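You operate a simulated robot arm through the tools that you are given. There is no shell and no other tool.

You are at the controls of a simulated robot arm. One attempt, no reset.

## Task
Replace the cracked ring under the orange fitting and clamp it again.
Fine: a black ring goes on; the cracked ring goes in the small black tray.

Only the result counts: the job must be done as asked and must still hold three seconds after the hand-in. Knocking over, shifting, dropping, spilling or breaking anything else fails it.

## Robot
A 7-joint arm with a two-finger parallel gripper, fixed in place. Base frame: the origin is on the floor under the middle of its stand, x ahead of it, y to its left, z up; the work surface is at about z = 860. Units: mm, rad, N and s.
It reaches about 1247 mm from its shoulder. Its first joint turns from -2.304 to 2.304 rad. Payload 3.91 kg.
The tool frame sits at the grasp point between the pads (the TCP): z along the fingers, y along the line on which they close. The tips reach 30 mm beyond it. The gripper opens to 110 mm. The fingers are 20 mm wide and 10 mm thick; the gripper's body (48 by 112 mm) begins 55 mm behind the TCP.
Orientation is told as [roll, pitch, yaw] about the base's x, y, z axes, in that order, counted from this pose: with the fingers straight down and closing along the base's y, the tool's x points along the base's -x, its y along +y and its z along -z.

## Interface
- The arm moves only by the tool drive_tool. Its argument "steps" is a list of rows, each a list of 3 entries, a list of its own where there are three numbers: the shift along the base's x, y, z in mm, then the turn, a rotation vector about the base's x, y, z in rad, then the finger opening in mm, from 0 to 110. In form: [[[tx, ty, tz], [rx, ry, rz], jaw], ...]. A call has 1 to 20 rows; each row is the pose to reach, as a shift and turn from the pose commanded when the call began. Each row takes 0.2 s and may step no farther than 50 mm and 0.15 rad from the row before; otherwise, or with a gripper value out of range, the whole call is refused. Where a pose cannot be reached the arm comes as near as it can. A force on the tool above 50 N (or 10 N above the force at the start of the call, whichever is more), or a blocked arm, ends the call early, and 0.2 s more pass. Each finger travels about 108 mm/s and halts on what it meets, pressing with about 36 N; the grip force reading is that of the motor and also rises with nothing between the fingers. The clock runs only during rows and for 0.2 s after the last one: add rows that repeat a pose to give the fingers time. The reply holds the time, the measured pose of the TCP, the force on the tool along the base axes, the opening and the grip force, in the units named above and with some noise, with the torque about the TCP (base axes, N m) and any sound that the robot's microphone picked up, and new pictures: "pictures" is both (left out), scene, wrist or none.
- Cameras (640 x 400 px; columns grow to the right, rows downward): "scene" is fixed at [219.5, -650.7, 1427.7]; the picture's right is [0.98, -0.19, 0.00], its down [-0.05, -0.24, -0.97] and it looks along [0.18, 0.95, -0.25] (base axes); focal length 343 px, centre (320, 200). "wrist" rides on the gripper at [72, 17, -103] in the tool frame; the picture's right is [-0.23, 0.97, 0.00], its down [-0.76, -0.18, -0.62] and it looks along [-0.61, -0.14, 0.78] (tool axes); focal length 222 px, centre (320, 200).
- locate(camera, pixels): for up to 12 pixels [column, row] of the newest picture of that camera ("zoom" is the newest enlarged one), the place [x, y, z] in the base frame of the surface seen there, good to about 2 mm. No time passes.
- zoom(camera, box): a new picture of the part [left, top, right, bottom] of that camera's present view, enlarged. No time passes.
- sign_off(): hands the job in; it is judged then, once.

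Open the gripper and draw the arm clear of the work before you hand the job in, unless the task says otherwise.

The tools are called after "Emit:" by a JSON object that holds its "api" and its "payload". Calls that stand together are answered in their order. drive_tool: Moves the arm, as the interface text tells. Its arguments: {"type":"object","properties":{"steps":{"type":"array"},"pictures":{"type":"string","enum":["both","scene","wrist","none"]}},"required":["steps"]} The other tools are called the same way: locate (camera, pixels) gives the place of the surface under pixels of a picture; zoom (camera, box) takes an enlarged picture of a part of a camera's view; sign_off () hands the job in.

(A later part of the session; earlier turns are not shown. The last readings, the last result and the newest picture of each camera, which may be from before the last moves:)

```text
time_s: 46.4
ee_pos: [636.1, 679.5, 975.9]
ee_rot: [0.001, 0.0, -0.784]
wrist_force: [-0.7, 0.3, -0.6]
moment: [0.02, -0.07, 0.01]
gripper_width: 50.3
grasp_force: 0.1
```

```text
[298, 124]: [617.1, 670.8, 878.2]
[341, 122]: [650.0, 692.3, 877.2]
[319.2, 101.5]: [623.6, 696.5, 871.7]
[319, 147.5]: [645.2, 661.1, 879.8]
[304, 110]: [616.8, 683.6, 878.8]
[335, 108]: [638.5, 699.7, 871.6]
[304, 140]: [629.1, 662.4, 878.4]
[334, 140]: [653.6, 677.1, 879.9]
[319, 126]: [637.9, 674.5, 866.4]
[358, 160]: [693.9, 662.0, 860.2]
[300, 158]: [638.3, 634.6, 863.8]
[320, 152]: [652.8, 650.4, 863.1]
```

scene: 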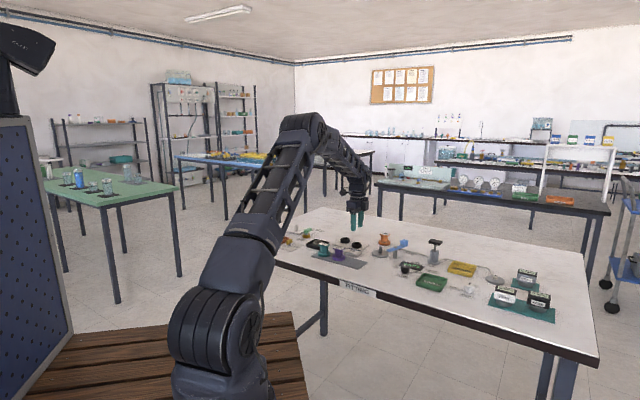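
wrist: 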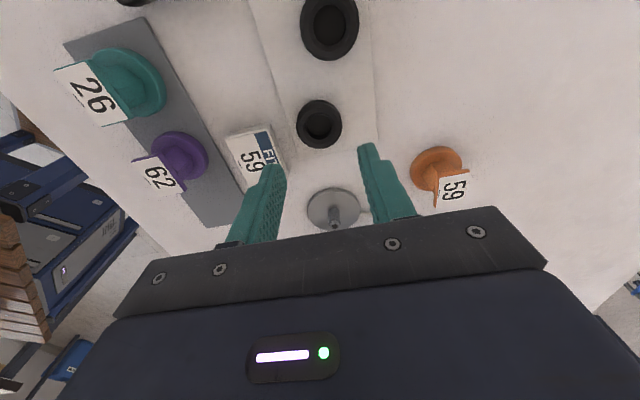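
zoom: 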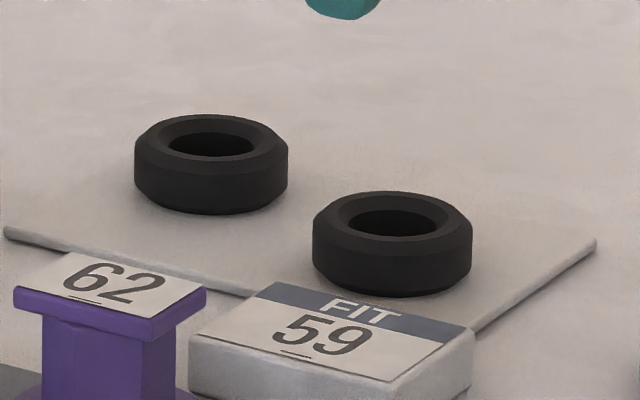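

The ring's centre is ≈(635.3, 679.3), top z≈880. I descend to z≈900 (tips ≈870, above the sheet) with 50 mm opening and check.

Emit:
{"api": "drive_tool", "payload": {"steps": [[[0.8, 0.8, -20], [0, 0, 0], 50], [[0.8, 0.8, -42], [0, 0, 0], 50], [[0.8, 0.8, -60], [0, 0, 0], 50], [[0.8, 0.8, -71], [0, 0, 0], 50], [[0.8, 0.8, -76], [0, 0, 0], 50], [[0.8, 0.8, -76], [0, 0, 0], 50]]}}

Emit:
{"api": "zoom", "payload": {"camera": "wrist", "box": [220, 70, 420, 230]}}

Emit:
{"api": "zoom", "payload": {"camera": "scene", "box": [334, 225, 376, 255]}}

```text
time_s: 47.8
ee_pos: [635.1, 679.0, 900.6]
ee_rot: [0.0, -0.002, -0.783]
wrist_force: [-0.6, 0.3, 0.8]
moment: [-0.01, 0.02, 0.03]
gripper_width: 50.1
grasp_force: 0.1
```

scene: 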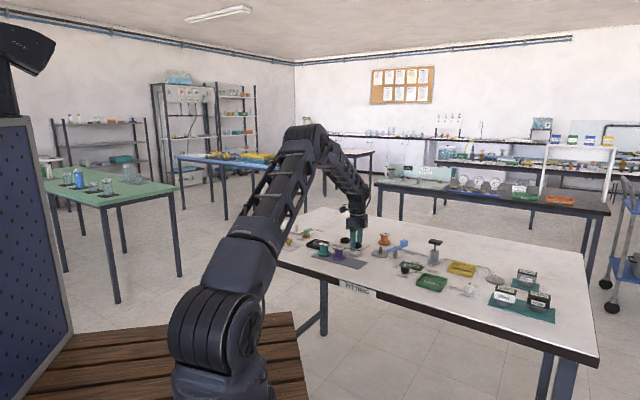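
wrist: 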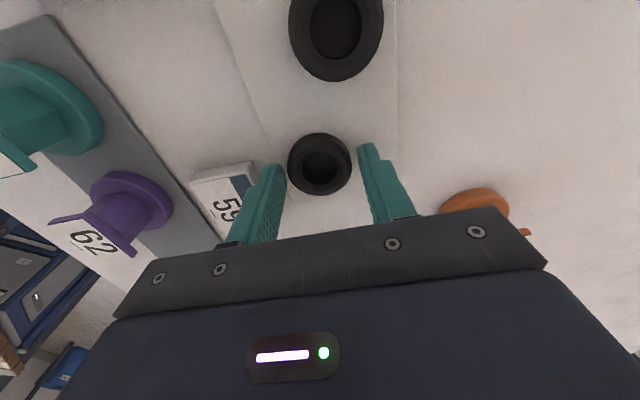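

```text
2.50 times, centred on (320, 150) of wrist
```

zoom: 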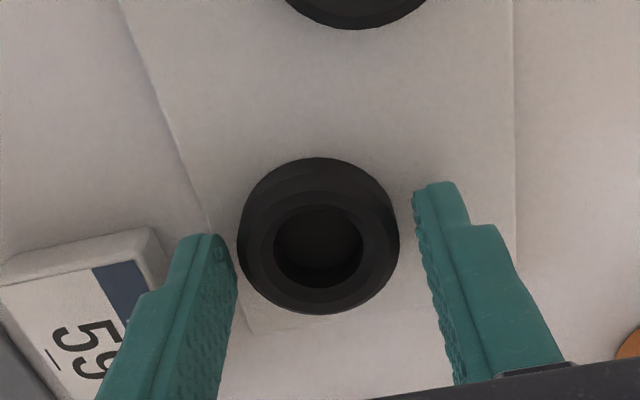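

```text
13.33 times, centred on (355, 240) of scene
```

zoom: 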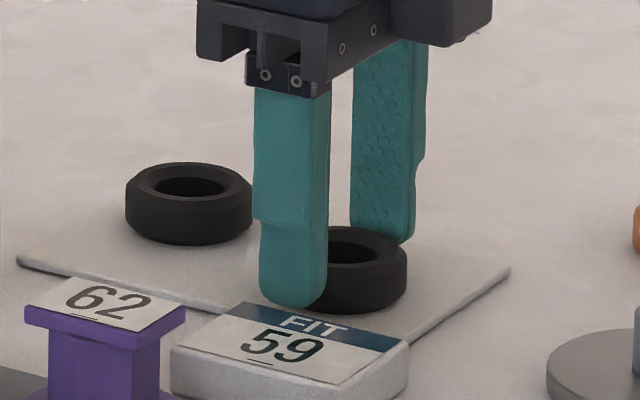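

The fingers straddle the black ring with both tips above the sheet. I close on it.

Emit:
{"api": "drive_tool", "payload": {"steps": [[[0, 0, 0], [0, 0, 0], 44], [[0, 0, 0], [0, 0, 0], 36], [[0, 0, 0], [0, 0, 0], 20], [[0, 0, 0], [0, 0, 0], 0], [[0, 0, 0], [0, 0, 0], 0]], "pictures": "wrist"}}

Emit:
{"api": "zoom", "payload": {"camera": "wrist", "box": [220, 70, 420, 230]}}

```text
time_s: 49.0
ee_pos: [633.3, 680.2, 900.4]
ee_rot: [0.001, -0.001, -0.784]
wrist_force: [-0.3, 0.0, -0.6]
moment: [0.01, -0.01, -0.03]
gripper_width: 45.0
grasp_force: 36.2
```

wrist: 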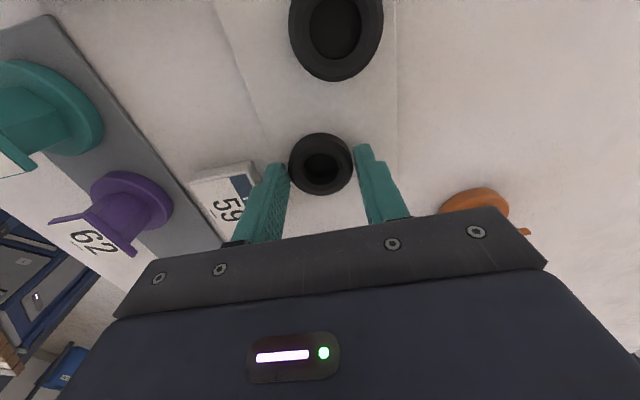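

```text
2.50 times, centred on (320, 150) of wrist
```

zoom: 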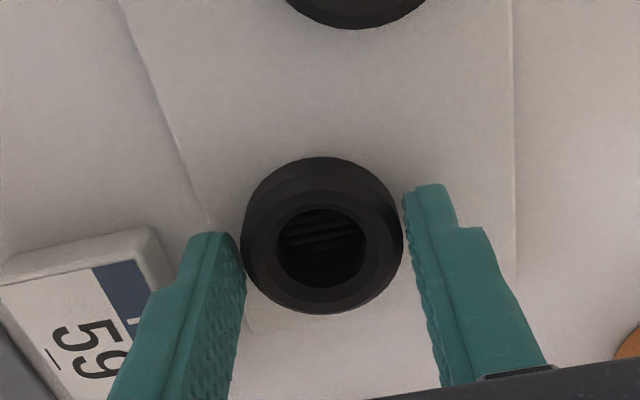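

Gripped at 45.0 mm, 36 N (the cracked one was squeezed to 41.6 through its crack). I lift it and carry it toward the seat at z≈970.

Emit:
{"api": "drive_tool", "payload": {"steps": [[[0, 0, 1], [0, 0, 0], 0], [[0, 0, 4], [0, 0, 0], 0], [[0, 0, 10], [0, 0, 0], 0], [[0, 0, 20], [0, 0, 0], 0], [[0, 0, 32], [0, 0, 0], 0], [[0, 0, 46], [0, 0, 0], 0], [[0, 0, 60], [0, 0, 0], 0], [[0, 0, 70], [0, 0, 0], 0], [[10, -12, 70], [0, 0, 0], 0], [[25, -30, 70], [0, 0, 0], 0], [[42, -50, 70], [0, 0, 0], 0], [[42, -50, 70], [0, 0, 0], 0]]}}

Emit:
{"api": "zoom", "payload": {"camera": "wrist", "box": [220, 70, 420, 230]}}

Emit:
{"api": "zoom", "payload": {"camera": "scene", "box": [340, 215, 404, 262]}}

```text
time_s: 51.6
ee_pos: [677.6, 630.1, 969.7]
ee_rot: [0.0, -0.001, -0.784]
wrist_force: [0.1, -0.4, -0.1]
moment: [-0.02, 0.0, -0.01]
gripper_width: 45.0
grasp_force: 35.7
```

scene: 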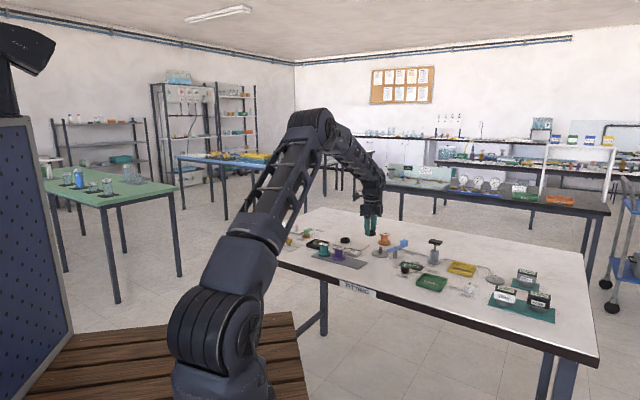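
wrist: 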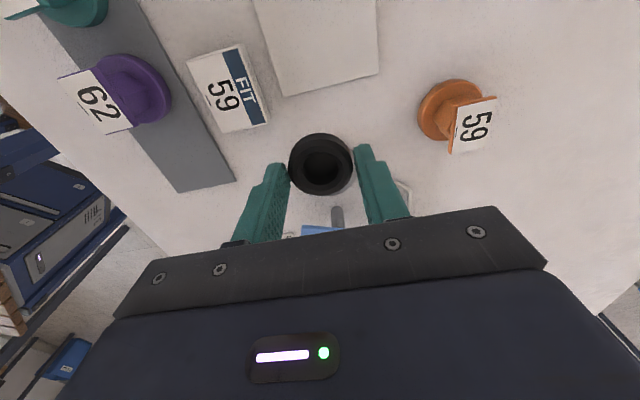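

```text
2.50 times, centred on (320, 150) of wrist
```

zoom: 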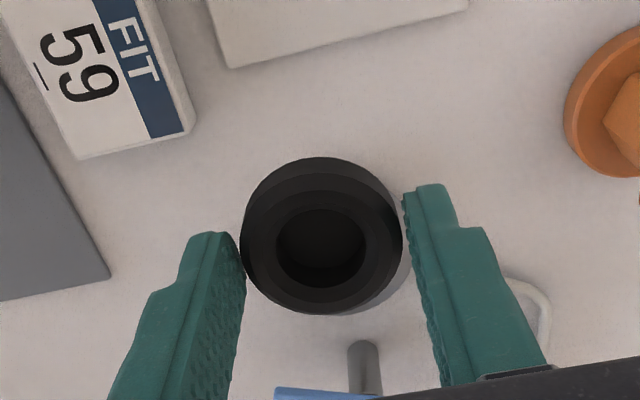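

```text
8.51 times, centred on (372, 238) of scene
```

zoom: 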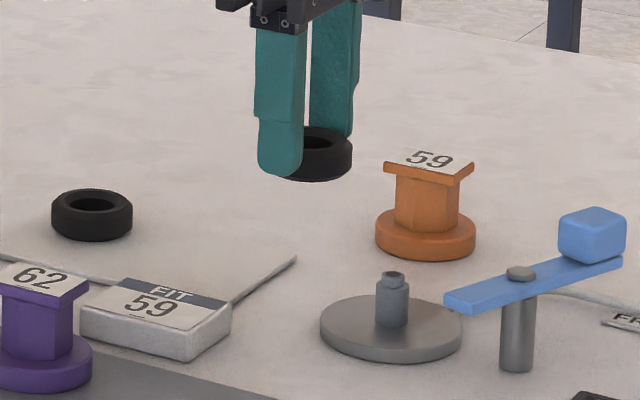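

I locate the held ring's rim relative to the tool, and the stud on the seat from the scene camera.

Emit:
{"api": "locate", "payload": {"camera": "zoom", "pixels": [[392, 283], [380, 281], [403, 281], [392, 305], [392, 322], [325, 325], [460, 330], [390, 358], [310, 172], [340, 150]]}}

Emit:
{"api": "locate", "payload": {"camera": "wrist", "pixels": [[294, 184], [348, 180], [320, 158], [320, 208], [298, 168], [340, 166], [300, 203], [338, 204], [296, 180], [346, 176]]}}

```text
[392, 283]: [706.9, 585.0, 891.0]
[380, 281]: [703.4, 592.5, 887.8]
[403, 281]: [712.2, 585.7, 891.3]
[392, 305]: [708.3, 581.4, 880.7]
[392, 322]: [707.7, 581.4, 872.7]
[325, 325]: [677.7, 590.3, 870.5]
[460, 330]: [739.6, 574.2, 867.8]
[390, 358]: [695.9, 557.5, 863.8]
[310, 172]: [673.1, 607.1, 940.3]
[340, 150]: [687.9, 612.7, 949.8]
```

```text
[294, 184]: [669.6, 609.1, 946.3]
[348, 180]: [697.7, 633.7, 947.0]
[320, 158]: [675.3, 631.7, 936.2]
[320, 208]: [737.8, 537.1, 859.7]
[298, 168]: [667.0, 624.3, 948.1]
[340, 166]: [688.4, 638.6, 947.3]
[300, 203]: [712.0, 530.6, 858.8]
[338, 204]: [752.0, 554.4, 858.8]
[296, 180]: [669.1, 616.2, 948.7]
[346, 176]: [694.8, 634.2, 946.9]
```

My row conversion was off; I locate the ring's top face again with corrected pixels (ring centre at full pixel ≈(321,168)).

Emit:
{"api": "locate", "payload": {"camera": "wrist", "pixels": [[293, 166], [350, 163], [320, 145], [322, 191], [300, 150], [341, 149], [301, 184], [342, 184], [321, 168], [304, 166], [338, 166], [321, 183]]}}

```text
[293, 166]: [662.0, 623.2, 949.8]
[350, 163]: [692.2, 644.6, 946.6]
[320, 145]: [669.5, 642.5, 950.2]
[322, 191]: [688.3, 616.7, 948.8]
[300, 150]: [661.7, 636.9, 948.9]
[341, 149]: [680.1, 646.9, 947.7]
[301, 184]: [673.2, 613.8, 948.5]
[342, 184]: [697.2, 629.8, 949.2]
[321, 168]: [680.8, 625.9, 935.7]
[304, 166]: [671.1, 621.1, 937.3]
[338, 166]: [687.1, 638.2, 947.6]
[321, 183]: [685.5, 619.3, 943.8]
```

The held ring is centred in the tool within about 1 mm. I move over the stud at (709.9, 590.4), keeping height, and look before lowering.

Emit:
{"api": "drive_tool", "payload": {"steps": [[[10, -12, 0], [0, 0, 0], 0], [[22, -26, 0], [0, 0, 0], 0], [[32.6, -38.9, 0], [0, 0, 0], 0], [[32.6, -38.9, -15], [0, 0, 0], 0], [[32.6, -38.9, -28], [0, 0, 0], 0], [[32.6, -38.9, -28], [0, 0, 0], 0]]}}

Emit:
{"api": "zoom", "payload": {"camera": "wrist", "box": [220, 70, 420, 230]}}

Emit:
{"api": "zoom", "payload": {"camera": "scene", "box": [360, 225, 402, 262]}}

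```text
time_s: 53.0
ee_pos: [711.1, 590.1, 942.0]
ee_rot: [0.001, -0.001, -0.784]
wrist_force: [0.3, -0.6, 0.0]
moment: [-0.01, -0.01, 0.0]
gripper_width: 44.9
grasp_force: 36.7
```

scene: 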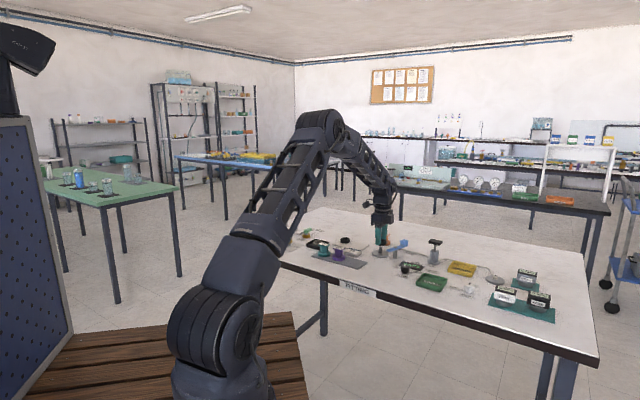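
wrist: 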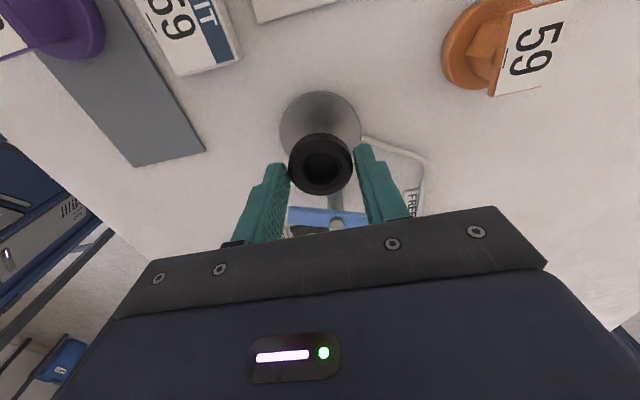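

```text
2.50 times, centred on (320, 150) of wrist
```

zoom: 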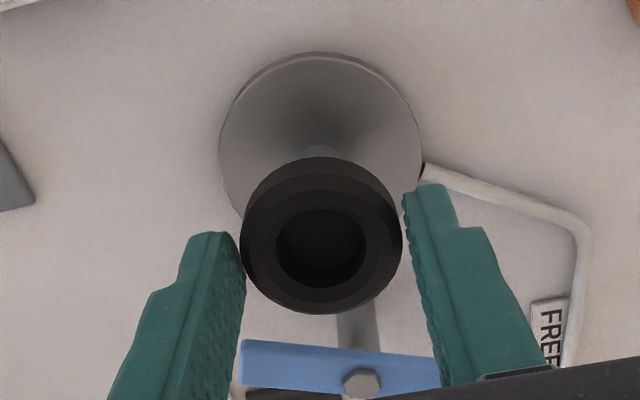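

```text
10.81 times, centred on (381, 244) of scene
```

zoom: 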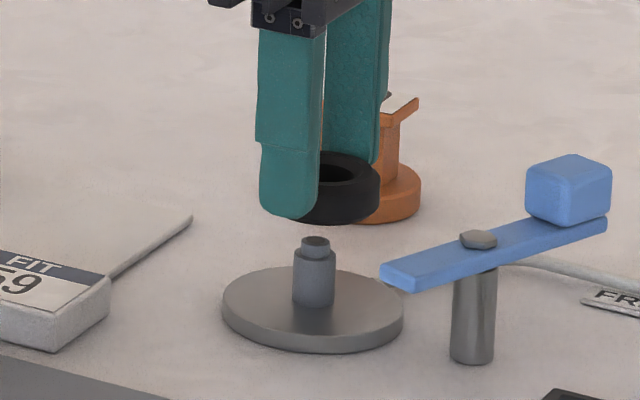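

The ring hangs above the stud, about 1 mm to the right in the scene view; I correct −0.7 mm in x and lower to z≈908, around the stud.

Emit:
{"api": "drive_tool", "payload": {"steps": [[[-0.7, 0, -5], [0, 0, 0], 0], [[-0.7, 0, -11], [0, 0, 0], 0], [[-0.7, 0, -18], [0, 0, 0], 0], [[-0.7, 0, -25], [0, 0, 0], 0], [[-0.7, 0, -31], [0, 0, 0], 0], [[-0.7, 0, -34], [0, 0, 0], 0], [[-0.7, 0, -34], [0, 0, 0], 0]], "pictures": "wrist"}}

Emit:
{"api": "zoom", "payload": {"camera": "wrist", "box": [240, 90, 400, 230]}}

Emit:
{"api": "zoom", "payload": {"camera": "scene", "box": [360, 225, 402, 262]}}

```text
time_s: 54.6
ee_pos: [709.2, 590.2, 907.8]
ee_rot: [-0.001, 0.0, -0.783]
wrist_force: [-0.9, -0.3, -0.8]
moment: [-0.02, -0.02, 0.0]
gripper_width: 44.8
grasp_force: 36.1
```

wrist: 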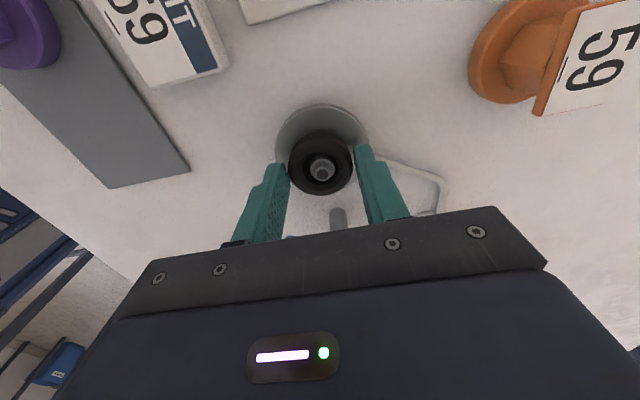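

```text
2.86 times, centred on (320, 160) of wrist
```

zoom: 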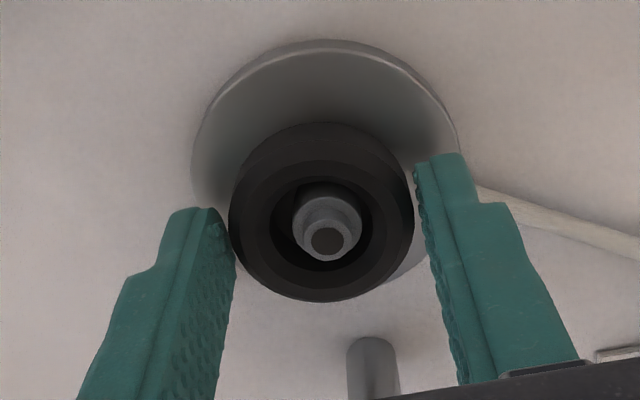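

```text
10.81 times, centred on (381, 244) of scene
```

zoom: 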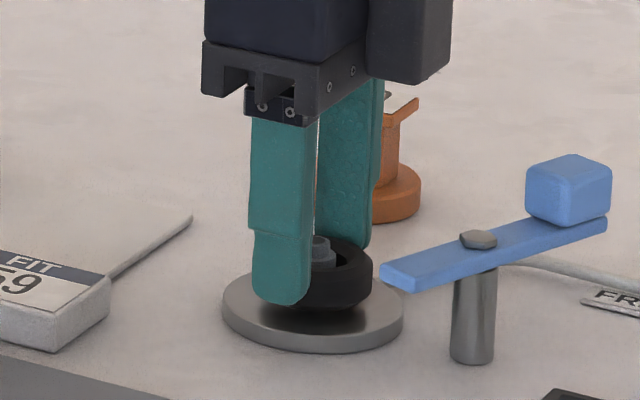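

The ring surrounds the stud; I locate stud and ring-hole points to check centring before setting it down.

Emit:
{"api": "locate", "payload": {"camera": "zoom", "pixels": [[327, 240], [300, 240], [352, 232], [330, 212], [325, 262], [252, 235], [390, 225], [315, 170], [330, 285], [240, 200], [402, 200], [325, 140]]}}

```text
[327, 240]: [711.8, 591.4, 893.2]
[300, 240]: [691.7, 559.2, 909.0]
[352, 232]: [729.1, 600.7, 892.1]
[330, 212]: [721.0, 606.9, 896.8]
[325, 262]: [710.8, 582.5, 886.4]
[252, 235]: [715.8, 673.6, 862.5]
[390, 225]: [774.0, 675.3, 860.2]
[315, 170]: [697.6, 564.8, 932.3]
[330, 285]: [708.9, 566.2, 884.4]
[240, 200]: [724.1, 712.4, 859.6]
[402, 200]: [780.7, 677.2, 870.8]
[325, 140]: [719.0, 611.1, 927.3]
```

That zoom was the scene one, so I redo it with wrist pixels (stud tip at ≈(322,174), ring top face around it).

Emit:
{"api": "locate", "payload": {"camera": "wrist", "pixels": [[322.4, 174.3], [317, 174.3], [329, 173.3], [322, 180], [311.5, 167], [334, 165.5], [293.5, 172], [347.5, 168.5], [318.3, 147], [323.5, 191], [303, 155], [338, 154]]}}

```text
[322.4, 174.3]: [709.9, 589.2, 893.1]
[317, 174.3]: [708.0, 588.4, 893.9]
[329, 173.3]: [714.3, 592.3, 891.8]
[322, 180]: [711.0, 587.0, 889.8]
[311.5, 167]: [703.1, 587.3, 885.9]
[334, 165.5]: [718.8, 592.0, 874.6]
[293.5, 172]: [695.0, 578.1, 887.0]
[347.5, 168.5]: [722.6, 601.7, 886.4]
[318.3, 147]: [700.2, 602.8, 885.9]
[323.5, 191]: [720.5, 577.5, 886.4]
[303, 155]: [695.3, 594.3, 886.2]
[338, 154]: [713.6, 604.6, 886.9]
```

Ring centre ≈(709.5, 590.0) and stud ≈(710.5, 590.0) – centred within 1 mm. I lower in small steps until contact.

Emit:
{"api": "drive_tool", "payload": {"steps": [[[0.4, 0, -1.5], [0, 0, 0], 0], [[0.4, 0, -3], [0, 0, 0], 0], [[0.4, 0, -3], [0, 0, 0], 0]], "pictures": "none"}}

```text
time_s: 55.4
ee_pos: [708.7, 590.6, 905.6]
ee_rot: [0.0, 0.002, -0.784]
wrist_force: [0.1, 0.0, -0.8]
moment: [-0.01, 0.01, -0.01]
gripper_width: 45.0
grasp_force: 35.7
```

No contact yet; I lower another 1.5 mm.

Emit:
{"api": "drive_tool", "payload": {"steps": [[[0, 0, -0.8], [0, 0, 0], 0], [[0, 0, -1.5], [0, 0, 0], 0], [[0, 0, -1.5], [0, 0, 0], 0]], "pictures": "none"}}

```text
time_s: 56.2
ee_pos: [709.3, 589.5, 903.9]
ee_rot: [0.0, 0.0, -0.785]
wrist_force: [0.7, 0.6, 3.3]
moment: [0.08, -0.01, 0.02]
gripper_width: 44.7
grasp_force: 36.1
```

Contact (3.3 N): the ring sits on the seat. I open the fingers and rise straight up.

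Emit:
{"api": "drive_tool", "payload": {"steps": [[[0, 0, 0], [0, 0, 0], 47], [[0, 0, 0], [0, 0, 0], 53], [[0, 0, 0], [0, 0, 0], 53], [[0, 0, 15], [0, 0, 0], 53], [[0, 0, 35], [0, 0, 0], 53], [[0, 0, 70], [0, 0, 0], 53], [[0, 0, 100], [0, 0, 0], 53], [[0, 0, 100], [0, 0, 0], 53]]}}

Emit:
{"api": "zoom", "payload": {"camera": "scene", "box": [360, 225, 402, 262]}}

Emit:
{"api": "zoom", "payload": {"camera": "wrist", "box": [260, 60, 380, 180]}}

```text
time_s: 58.0
ee_pos: [711.5, 590.7, 1002.8]
ee_rot: [-0.001, -0.002, -0.783]
wrist_force: [1.4, -0.4, 0.5]
moment: [-0.02, -0.03, 0.02]
gripper_width: 53.2
grasp_force: 0.1
```

scene: 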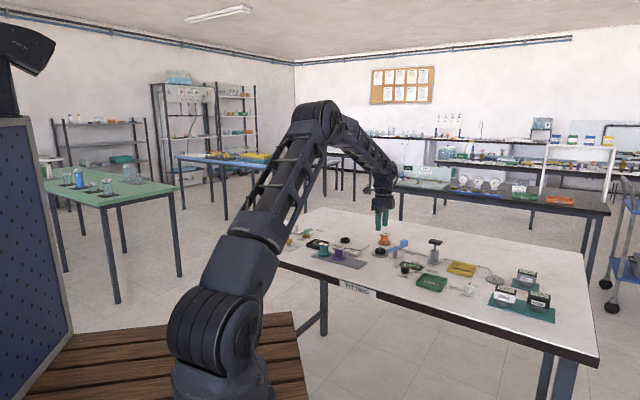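
wrist: 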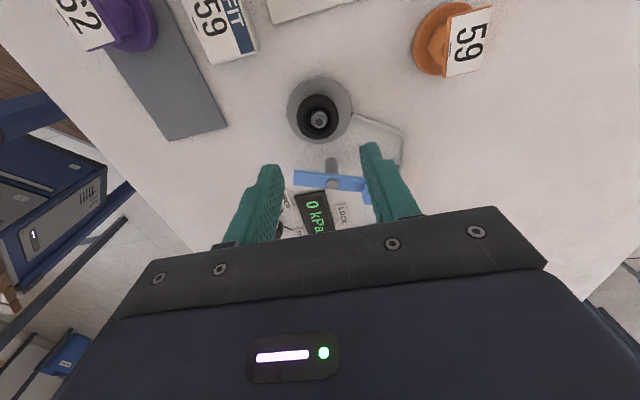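

```text
10.81 times, centred on (381, 244) of scene
```

zoom: 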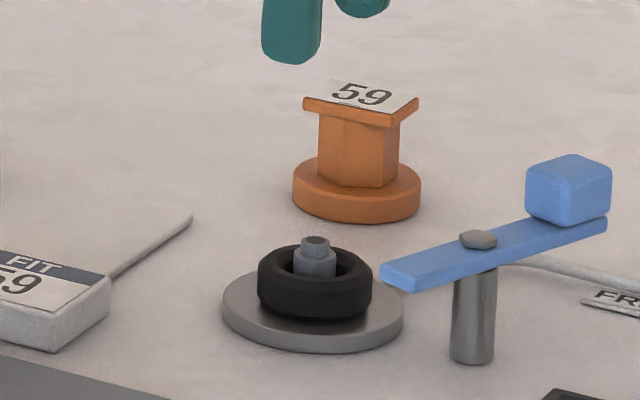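

```text
3.33 times, centred on (320, 120) of wrist
```

zoom: 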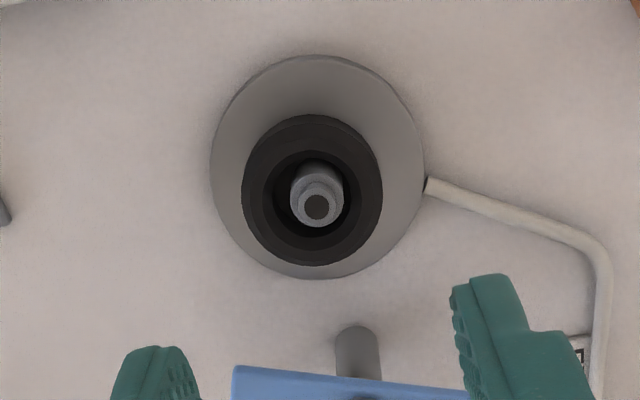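

The black ring sits centred around the stud on the seat. I go back to the parked orange fitting at (770.0, 700.2), turning back to yaw +0.785.

Emit:
{"api": "drive_tool", "payload": {"steps": [[[3, 6, 0], [0, 0, 0.13], 54], [[8, 15, 0], [0, 0, 0.26], 56], [[14, 26, 0], [0, 0, 0.4], 56], [[20, 37, 0], [0, 0, 0.53], 56], [[26, 48, 0], [0, 0, 0.66], 56], [[32, 59, 0], [0, 0, 0.79], 56], [[38, 70, 0], [0, 0, 0.92], 56], [[44, 80, 0], [0, 0, 1.05], 56], [[50, 91, 0], [0, 0, 1.18], 56], [[56, 102, 0], [0, 0, 1.31], 56], [[60.4, 109.8, 0], [0, 0, 1.44], 56], [[60.4, 109.8, 0], [0, 0, 1.57], 56], [[60.4, 109.8, -20], [0, 0, 1.57], 56], [[60.4, 109.8, -40], [0, 0, 1.57], 56], [[60.4, 109.8, -40], [0, 0, 1.57], 56]]}}

Emit:
{"api": "zoom", "payload": {"camera": "wrist", "box": [240, 70, 400, 220]}}

```text
time_s: 61.2
ee_pos: [769.8, 699.4, 963.0]
ee_rot: [0.0, 0.0, 0.786]
wrist_force: [-0.2, -0.2, -0.4]
moment: [0.02, 0.01, -0.01]
gripper_width: 56.1
grasp_force: 0.1
```

scene: 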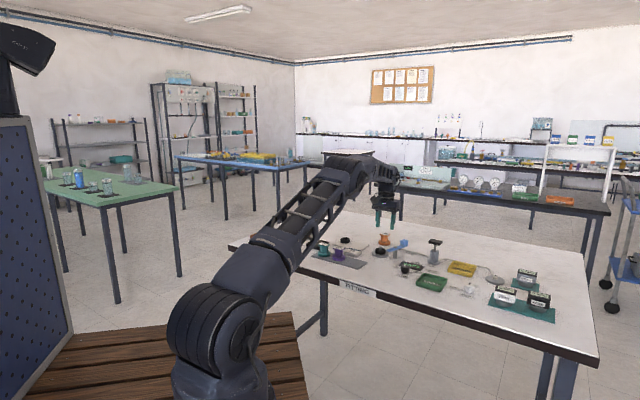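
wrist: 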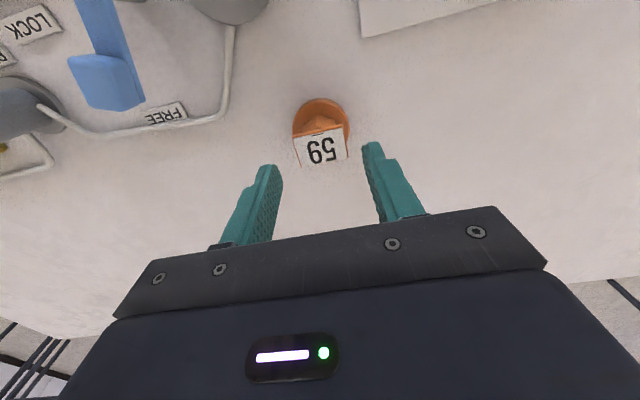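

```text
2.67 times, centred on (320, 145) of wrist
```

zoom: 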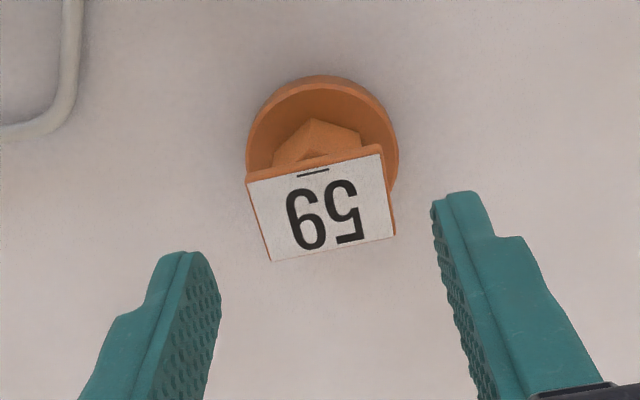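

The fitting is where I left it, aligned between the fingers. I descend to the same grip height (z≈909.5) and close on the plate.

Emit:
{"api": "drive_tool", "payload": {"steps": [[[0, 0, -18], [0, 0, 0], 56], [[0, 0, -36], [0, 0, 0], 56], [[0, 0, -48], [0, 0, 0], 56], [[0, 0, -54.4], [0, 0, 0], 56], [[0, 0, -54.4], [0, 0, 0], 44], [[0, 0, -54.4], [0, 0, 0], 34], [[0, 0, -54.4], [0, 0, 0], 15], [[0, 0, -54.4], [0, 0, 0], 0], [[0, 0, -54.4], [0, 0, 0], 0]], "pictures": "wrist"}}

Emit:
{"api": "zoom", "payload": {"camera": "scene", "box": [360, 215, 408, 255]}}

```text
time_s: 63.2
ee_pos: [770.0, 700.7, 908.7]
ee_rot: [0.0, 0.003, 0.785]
wrist_force: [-1.1, 0.4, 0.0]
moment: [0.02, 0.02, -0.01]
gripper_width: 39.3
grasp_force: 36.1
```

wrist: 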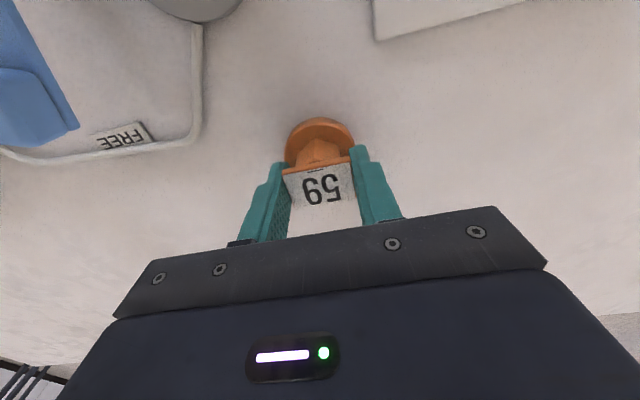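

```text
10.00 times, centred on (384, 235) of scene
```

zoom: 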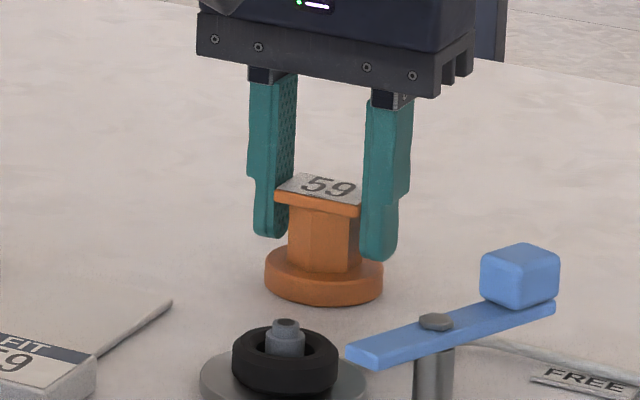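

Gripped at 39.3 mm, 36 N. I lift slowly by 88 mm.

Emit:
{"api": "drive_tool", "payload": {"steps": [[[0, 0, 1], [0, 0, 0], 0], [[0, 0, 2.5], [0, 0, 0], 0], [[0, 0, 5], [0, 0, 0], 0], [[0, 0, 8], [0, 0, 0], 0], [[0, 0, 12], [0, 0, 0], 0], [[0, 0, 17], [0, 0, 0], 0], [[0, 0, 23], [0, 0, 0], 0], [[0, 0, 30], [0, 0, 0], 0], [[0, 0, 37], [0, 0, 0], 0], [[0, 0, 45], [0, 0, 0], 0], [[0, 0, 53], [0, 0, 0], 0], [[0, 0, 61], [0, 0, 0], 0], [[0, 0, 69], [0, 0, 0], 0], [[0, 0, 77], [0, 0, 0], 0], [[0, 0, 84], [0, 0, 0], 0], [[0, 0, 88], [0, 0, 0], 0], [[0, 0, 88], [0, 0, 0], 0]], "pictures": "wrist"}}

Emit:
{"api": "zoom", "payload": {"camera": "scene", "box": [360, 205, 408, 255]}}

```text
time_s: 66.8
ee_pos: [769.8, 699.6, 997.5]
ee_rot: [-0.001, 0.0, 0.785]
wrist_force: [0.3, -0.5, -0.6]
moment: [-0.02, -0.01, 0.01]
gripper_width: 39.0
grasp_force: 36.1
```

wrist: 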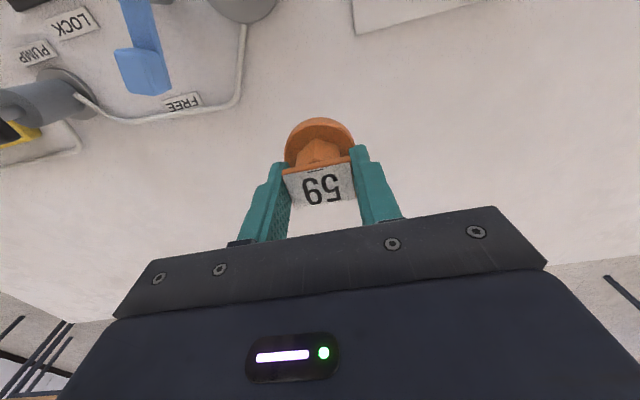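

```text
8.00 times, centred on (384, 230) of scene
```

zoom: 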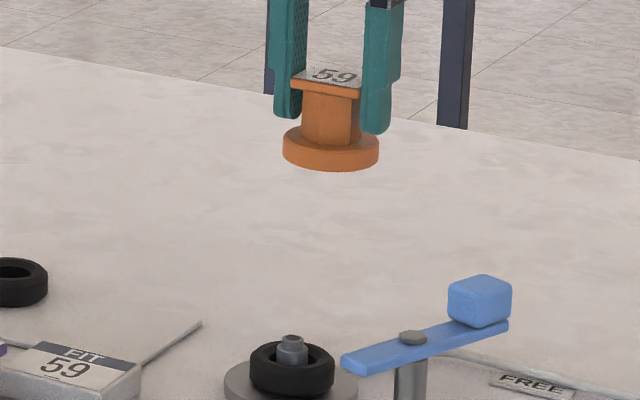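

Held securely and level. I carry it back by (−61, −110) to the lift-off position above the stud, at the same height.

Emit:
{"api": "drive_tool", "payload": {"steps": [[[-4, -7, 0], [0, 0, 0], 0], [[-11, -20, 0], [0, 0, 0], 0], [[-20, -36, 0], [0, 0, 0], 0], [[-30, -54, 0], [0, 0, 0], 0], [[-40, -72, 0], [0, 0, 0], 0], [[-49, -88, 0], [0, 0, 0], 0], [[-56, -101, 0], [0, 0, 0], 0], [[-60, -108, 0], [0, 0, 0], 0], [[-61, -110, 0], [0, 0, 0], 0], [[-61, -110, -12], [0, 0, 0], 0], [[-61, -110, -24], [0, 0, 0], 0], [[-61, -110, -32], [0, 0, 0], 0], [[-61, -110, -32], [0, 0, 0], 0]]}}

Emit:
{"api": "zoom", "payload": {"camera": "scene", "box": [360, 220, 402, 260]}}

Emit:
{"api": "zoom", "payload": {"camera": "wrist", "box": [240, 60, 400, 210]}}

```text
time_s: 69.6
ee_pos: [707.8, 590.3, 966.5]
ee_rot: [-0.001, 0.002, 0.785]
wrist_force: [-0.1, 0.3, 0.0]
moment: [0.0, -0.01, -0.04]
gripper_width: 39.2
grasp_force: 35.9
```

scene: 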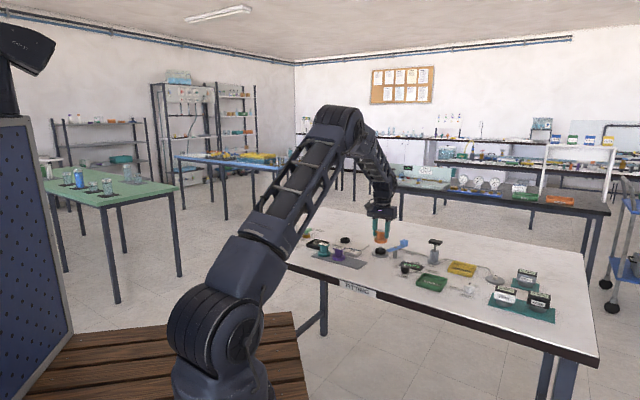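
wrist: 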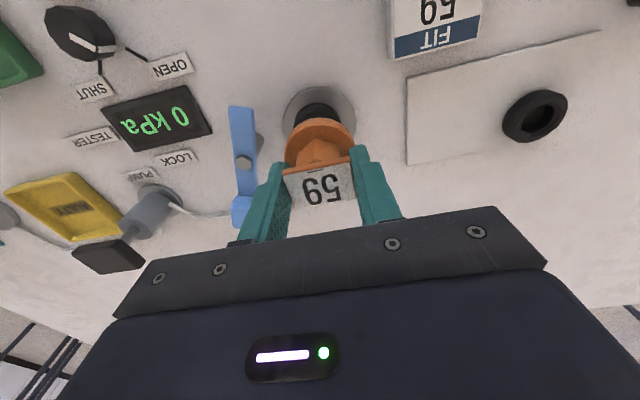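

```text
10.00 times, centred on (381, 240) of scene
```

zoom: 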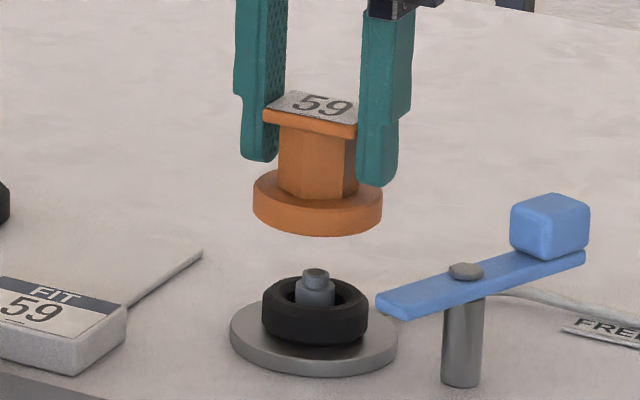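

```text
2.67 times, centred on (320, 135) of wrist
```

zoom: 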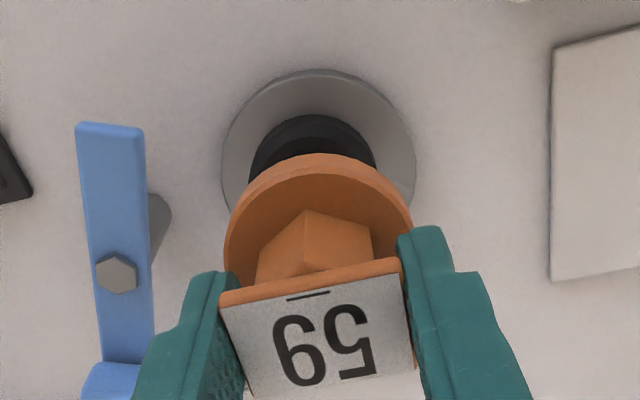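

Fitting, ring and stud line up in the scene view (columns ≈317, 315, 316). I lower to z≈946, just above the stud tip, then check.

Emit:
{"api": "drive_tool", "payload": {"steps": [[[0, 0, -5], [0, 0, 0], 0], [[0, 0, -10], [0, 0, 0], 0], [[0, 0, -15], [0, 0, 0], 0], [[0, 0, -19], [0, 0, 0], 0], [[0, 0, -19], [0, 0, 0], 0]], "pictures": "wrist"}}

Emit:
{"api": "zoom", "payload": {"camera": "scene", "box": [365, 228, 397, 258]}}

```text
time_s: 70.8
ee_pos: [710.1, 591.6, 945.8]
ee_rot: [-0.001, 0.001, 0.787]
wrist_force: [-0.5, -0.7, 0.0]
moment: [0.01, 0.03, 0.02]
gripper_width: 39.3
grasp_force: 36.1
```

wrist: 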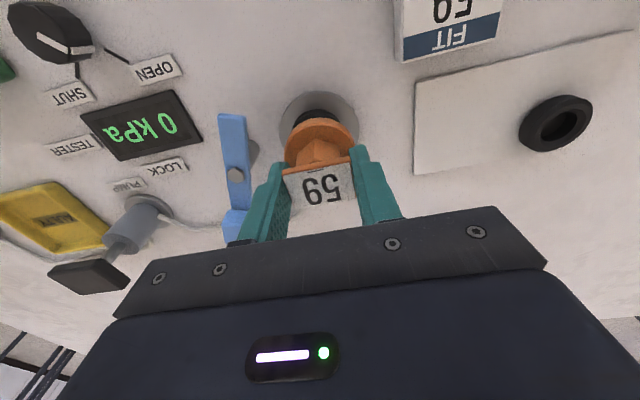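

```text
13.33 times, centred on (381, 243) of scene
```

zoom: 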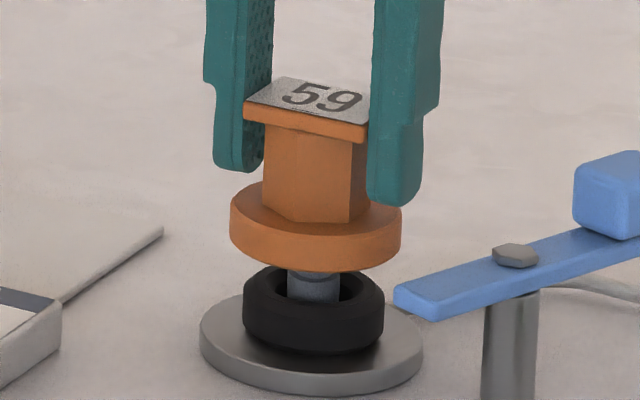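

The flange is just over the stud tip, forces are nil. I lower 3 mm in small steps and read the forces.

Emit:
{"api": "drive_tool", "payload": {"steps": [[[0, 0, -1], [0, 0, 0], 0], [[0, 0, -2], [0, 0, 0], 0], [[0, 0, -3], [0, 0, 0], 0], [[0, 0, -3], [0, 0, 0], 0]], "pictures": "none"}}

```text
time_s: 71.8
ee_pos: [709.1, 590.0, 943.6]
ee_rot: [0.0, 0.001, 0.785]
wrist_force: [0.8, -0.1, -0.2]
moment: [0.01, -0.02, -0.01]
gripper_width: 39.3
grasp_force: 35.4
```

Still free; 3 mm more.

Emit:
{"api": "drive_tool", "payload": {"steps": [[[0, 0, -1], [0, 0, 0], 0], [[0, 0, -2], [0, 0, 0], 0], [[0, 0, -3], [0, 0, 0], 0], [[0, 0, -3], [0, 0, 0], 0]], "pictures": "none"}}

```text
time_s: 72.8
ee_pos: [708.9, 590.9, 940.3]
ee_rot: [0.001, 0.001, 0.787]
wrist_force: [-0.6, 0.6, -1.0]
moment: [-0.04, -0.01, 0.01]
gripper_width: 39.1
grasp_force: 36.8
```

Still no contact at z≈940.5, so the stud is entering the bore; 3 mm more.

Emit:
{"api": "drive_tool", "payload": {"steps": [[[0, 0, -1], [0, 0, 0], 0], [[0, 0, -2], [0, 0, 0], 0], [[0, 0, -3], [0, 0, 0], 0], [[0, 0, -3], [0, 0, 0], 0]], "pictures": "none"}}

Emit:
{"api": "zoom", "payload": {"camera": "scene", "box": [365, 228, 397, 258]}}

```text
time_s: 73.8
ee_pos: [709.2, 590.5, 937.1]
ee_rot: [-0.001, 0.0, 0.785]
wrist_force: [0.3, 0.7, -0.5]
moment: [-0.01, 0.03, -0.01]
gripper_width: 39.3
grasp_force: 35.8
```

```text
13.33 times, centred on (381, 243) of scene
```

zoom: 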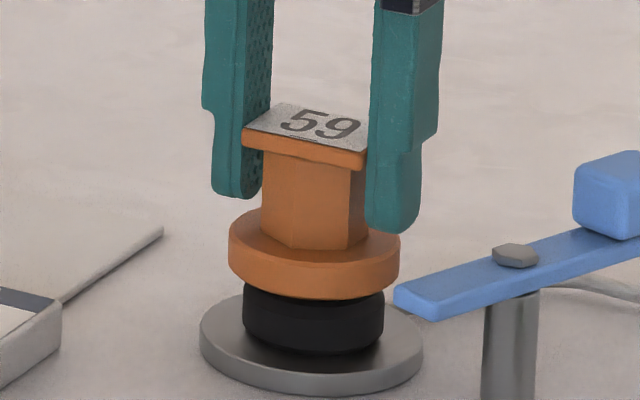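

The flange is a few millimetres above the black ring; I keep lowering, 2.5 mm more.

Emit:
{"api": "drive_tool", "payload": {"steps": [[[0, 0, -1], [0, 0, 0], 0], [[0, 0, -2], [0, 0, 0], 0], [[0, 0, -2.5], [0, 0, 0], 0], [[0, 0, -2.5], [0, 0, 0], 0]], "pictures": "none"}}

```text
time_s: 74.8
ee_pos: [709.6, 590.0, 935.4]
ee_rot: [-0.001, 0.001, 0.785]
wrist_force: [0.6, 0.0, -0.7]
moment: [-0.01, 0.03, 0.04]
gripper_width: 39.3
grasp_force: 36.1
```

No contact yet at z≈935; 1.5 mm more.

Emit:
{"api": "drive_tool", "payload": {"steps": [[[0, 0, -0.8], [0, 0, 0], 0], [[0, 0, -1.5], [0, 0, 0], 0], [[0, 0, -1.5], [0, 0, 0], 0]], "pictures": "none"}}

```text
time_s: 75.6
ee_pos: [708.1, 589.8, 934.0]
ee_rot: [-0.001, -0.001, 0.785]
wrist_force: [-0.4, -0.5, -1.5]
moment: [0.03, 0.0, 0.0]
gripper_width: 39.2
grasp_force: 35.9
```

Still hanging at z≈933.5; 1 mm further.

Emit:
{"api": "drive_tool", "payload": {"steps": [[[0, 0, -0.6], [0, 0, 0], 0], [[0, 0, -1.2], [0, 0, 0], 0], [[0, 0, -1.2], [0, 0, 0], 0]], "pictures": "none"}}

Emit:
{"api": "zoom", "payload": {"camera": "scene", "box": [365, 228, 397, 258]}}

```text
time_s: 76.4
ee_pos: [708.8, 590.5, 932.5]
ee_rot: [0.0, 0.001, 0.785]
wrist_force: [-1.8, -3.0, 7.2]
moment: [-0.19, 0.13, 0.0]
gripper_width: 39.4
grasp_force: 35.8
```

```text
13.33 times, centred on (381, 243) of scene
```

zoom: 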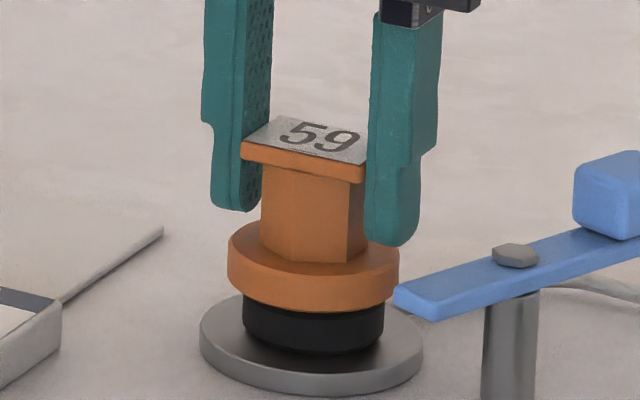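

Contact at 7 N: the flange rests on the black ring. I ease off 0.5 mm, open and rise clear.

Emit:
{"api": "drive_tool", "payload": {"steps": [[[0, 0, 0.5], [0, 0, 0], 0], [[0, 0, 0.5], [0, 0, 0], 42], [[0, 0, 0.5], [0, 0, 0], 54], [[0, 0, 0.5], [0, 0, 0], 56], [[0, 0, 12], [0, 0, 0], 56], [[0, 0, 35], [0, 0, 0], 56], [[0, 0, 70], [0, 0, 0], 56], [[0, 0, 100], [0, 0, 0], 56], [[0, 0, 100], [0, 0, 0], 56]]}}

Emit:
{"api": "zoom", "payload": {"camera": "scene", "box": [365, 225, 413, 262]}}

Emit:
{"api": "zoom", "payload": {"camera": "wrist", "box": [240, 50, 400, 200]}}

```text
time_s: 78.4
ee_pos: [707.9, 593.5, 1032.8]
ee_rot: [0.002, 0.0, 0.785]
wrist_force: [-0.1, -1.0, 0.0]
moment: [-0.04, 0.0, 0.03]
gripper_width: 55.7
grasp_force: 0.1
```

scene: 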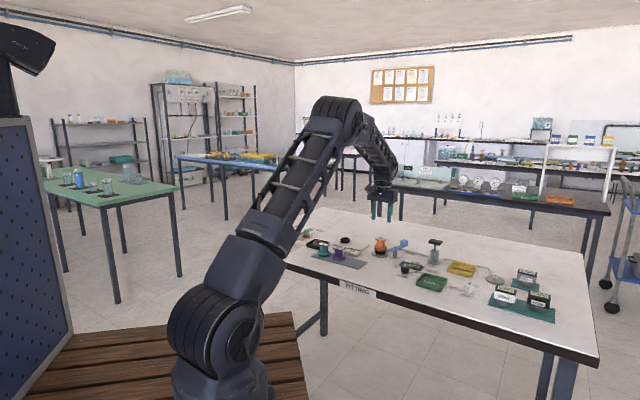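
wrist: 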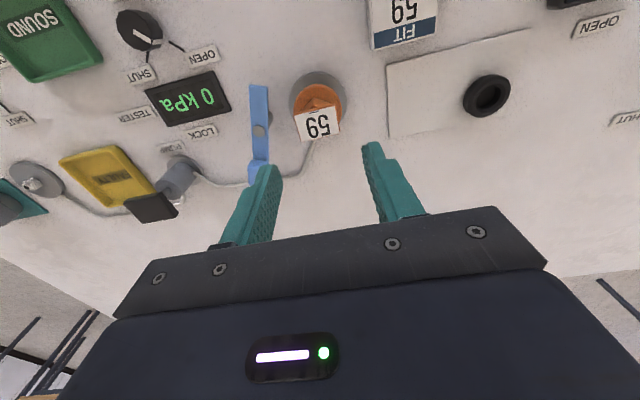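

```text
10.81 times, centred on (389, 244) of scene
```

zoom: 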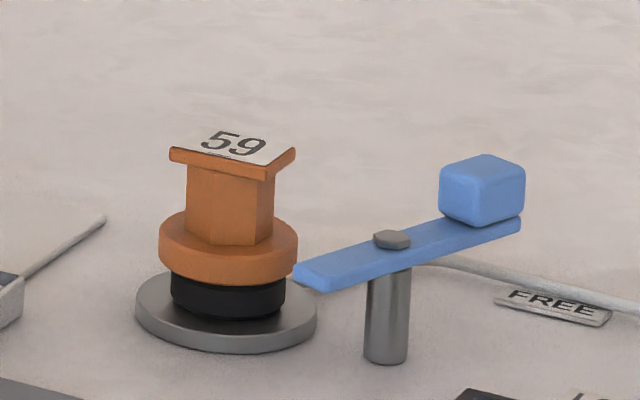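

```text
2.67 times, centred on (320, 125) of wrist
```

zoom: 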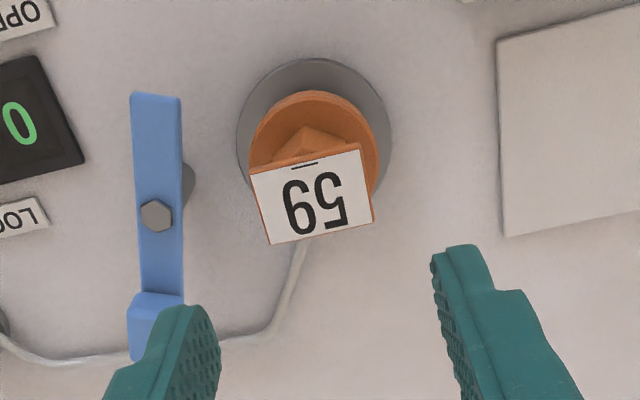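

The fitting sits level on the black ring. I check the flange height against the lever's underside with locate on the scene.

Emit:
{"api": "zoom", "payload": {"camera": "scene", "box": [370, 230, 402, 258]}}

Emit:
{"api": "locate", "payload": {"camera": "scene", "pixels": [[379, 248], [380.5, 247.5], [389, 247], [384, 238], [379, 251], [379, 253.5], [395, 251], [391, 250], [395, 252.5], [404, 241], [401, 248.5]]}}

Emit:
{"api": "locate", "payload": {"camera": "wrist", "pixels": [[297, 110], [339, 105], [311, 88], [318, 122], [259, 131], [258, 88], [256, 168], [252, 163], [263, 163], [258, 178]]}}

```text
14.29 times, centred on (386, 244) of scene
```

zoom: 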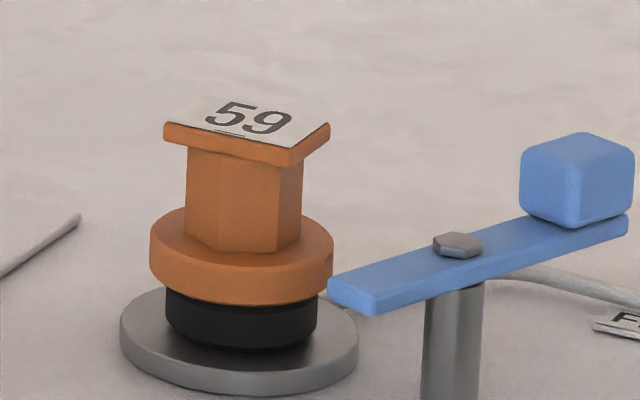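

```text
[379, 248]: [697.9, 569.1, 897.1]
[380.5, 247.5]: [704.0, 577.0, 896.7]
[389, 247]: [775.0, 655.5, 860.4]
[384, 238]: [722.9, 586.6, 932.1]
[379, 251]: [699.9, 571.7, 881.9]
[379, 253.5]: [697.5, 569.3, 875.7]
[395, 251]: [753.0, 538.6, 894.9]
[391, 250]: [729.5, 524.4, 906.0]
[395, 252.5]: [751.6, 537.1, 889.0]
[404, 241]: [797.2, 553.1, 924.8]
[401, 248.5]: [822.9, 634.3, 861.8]
```

```text
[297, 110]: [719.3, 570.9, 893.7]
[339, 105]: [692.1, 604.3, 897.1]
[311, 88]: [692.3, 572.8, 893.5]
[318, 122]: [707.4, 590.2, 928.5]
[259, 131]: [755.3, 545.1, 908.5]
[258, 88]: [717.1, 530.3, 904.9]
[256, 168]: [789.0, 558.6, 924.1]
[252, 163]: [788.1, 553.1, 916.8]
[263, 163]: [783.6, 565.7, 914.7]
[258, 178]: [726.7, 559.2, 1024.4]
```

The flange top (≈897) lies just under the lever's underside (≈900). I move above the lever handle at ≈(800, 564), turning to yaw 0.375 so the fingers straddle it again.

Emit:
{"api": "drive_tool", "payload": {"steps": [[[20, -6, -5], [0, 0, -0.1], 60], [[45, -13, -15], [0, 0, -0.2], 60], [[70, -20, -30], [0, 0, -0.3], 60], [[90.8, -25.7, -47], [0, 0, -0.41], 60], [[90.8, -25.7, -47], [0, 0, -0.41], 60]]}}

Emit:
{"api": "zoom", "payload": {"camera": "wrist", "box": [240, 70, 400, 220]}}

```text
time_s: 79.6
ee_pos: [799.9, 564.6, 986.4]
ee_rot: [-0.001, 0.001, 0.375]
wrist_force: [0.2, 0.0, 0.5]
moment: [-0.03, 0.0, -0.01]
gripper_width: 60.0
grasp_force: 0.0
```

scene: 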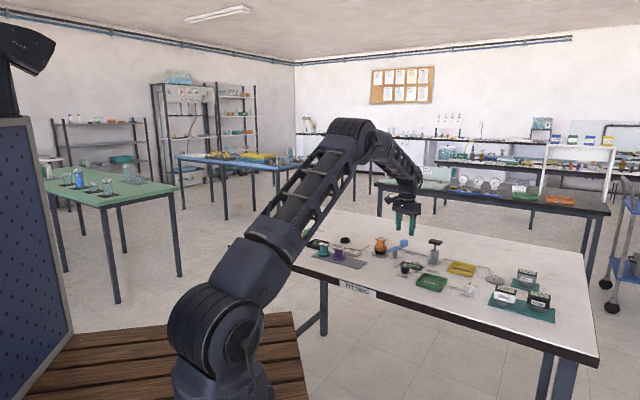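
wrist: 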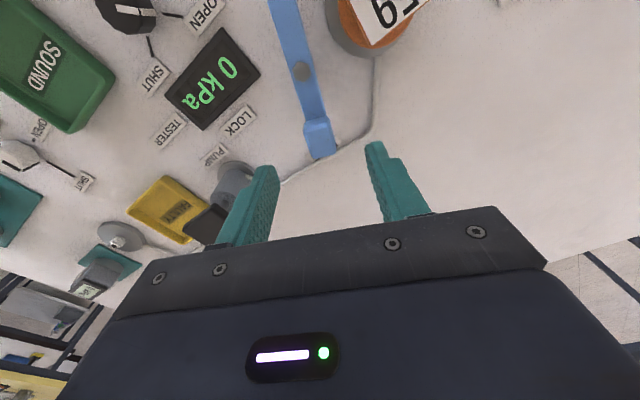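

```text
2.67 times, centred on (320, 145) of wrist
```

zoom: 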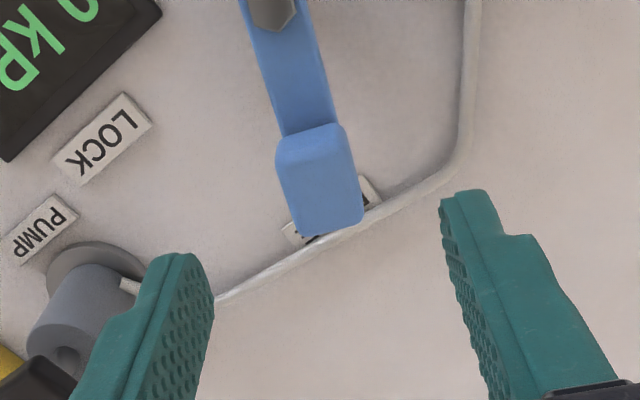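

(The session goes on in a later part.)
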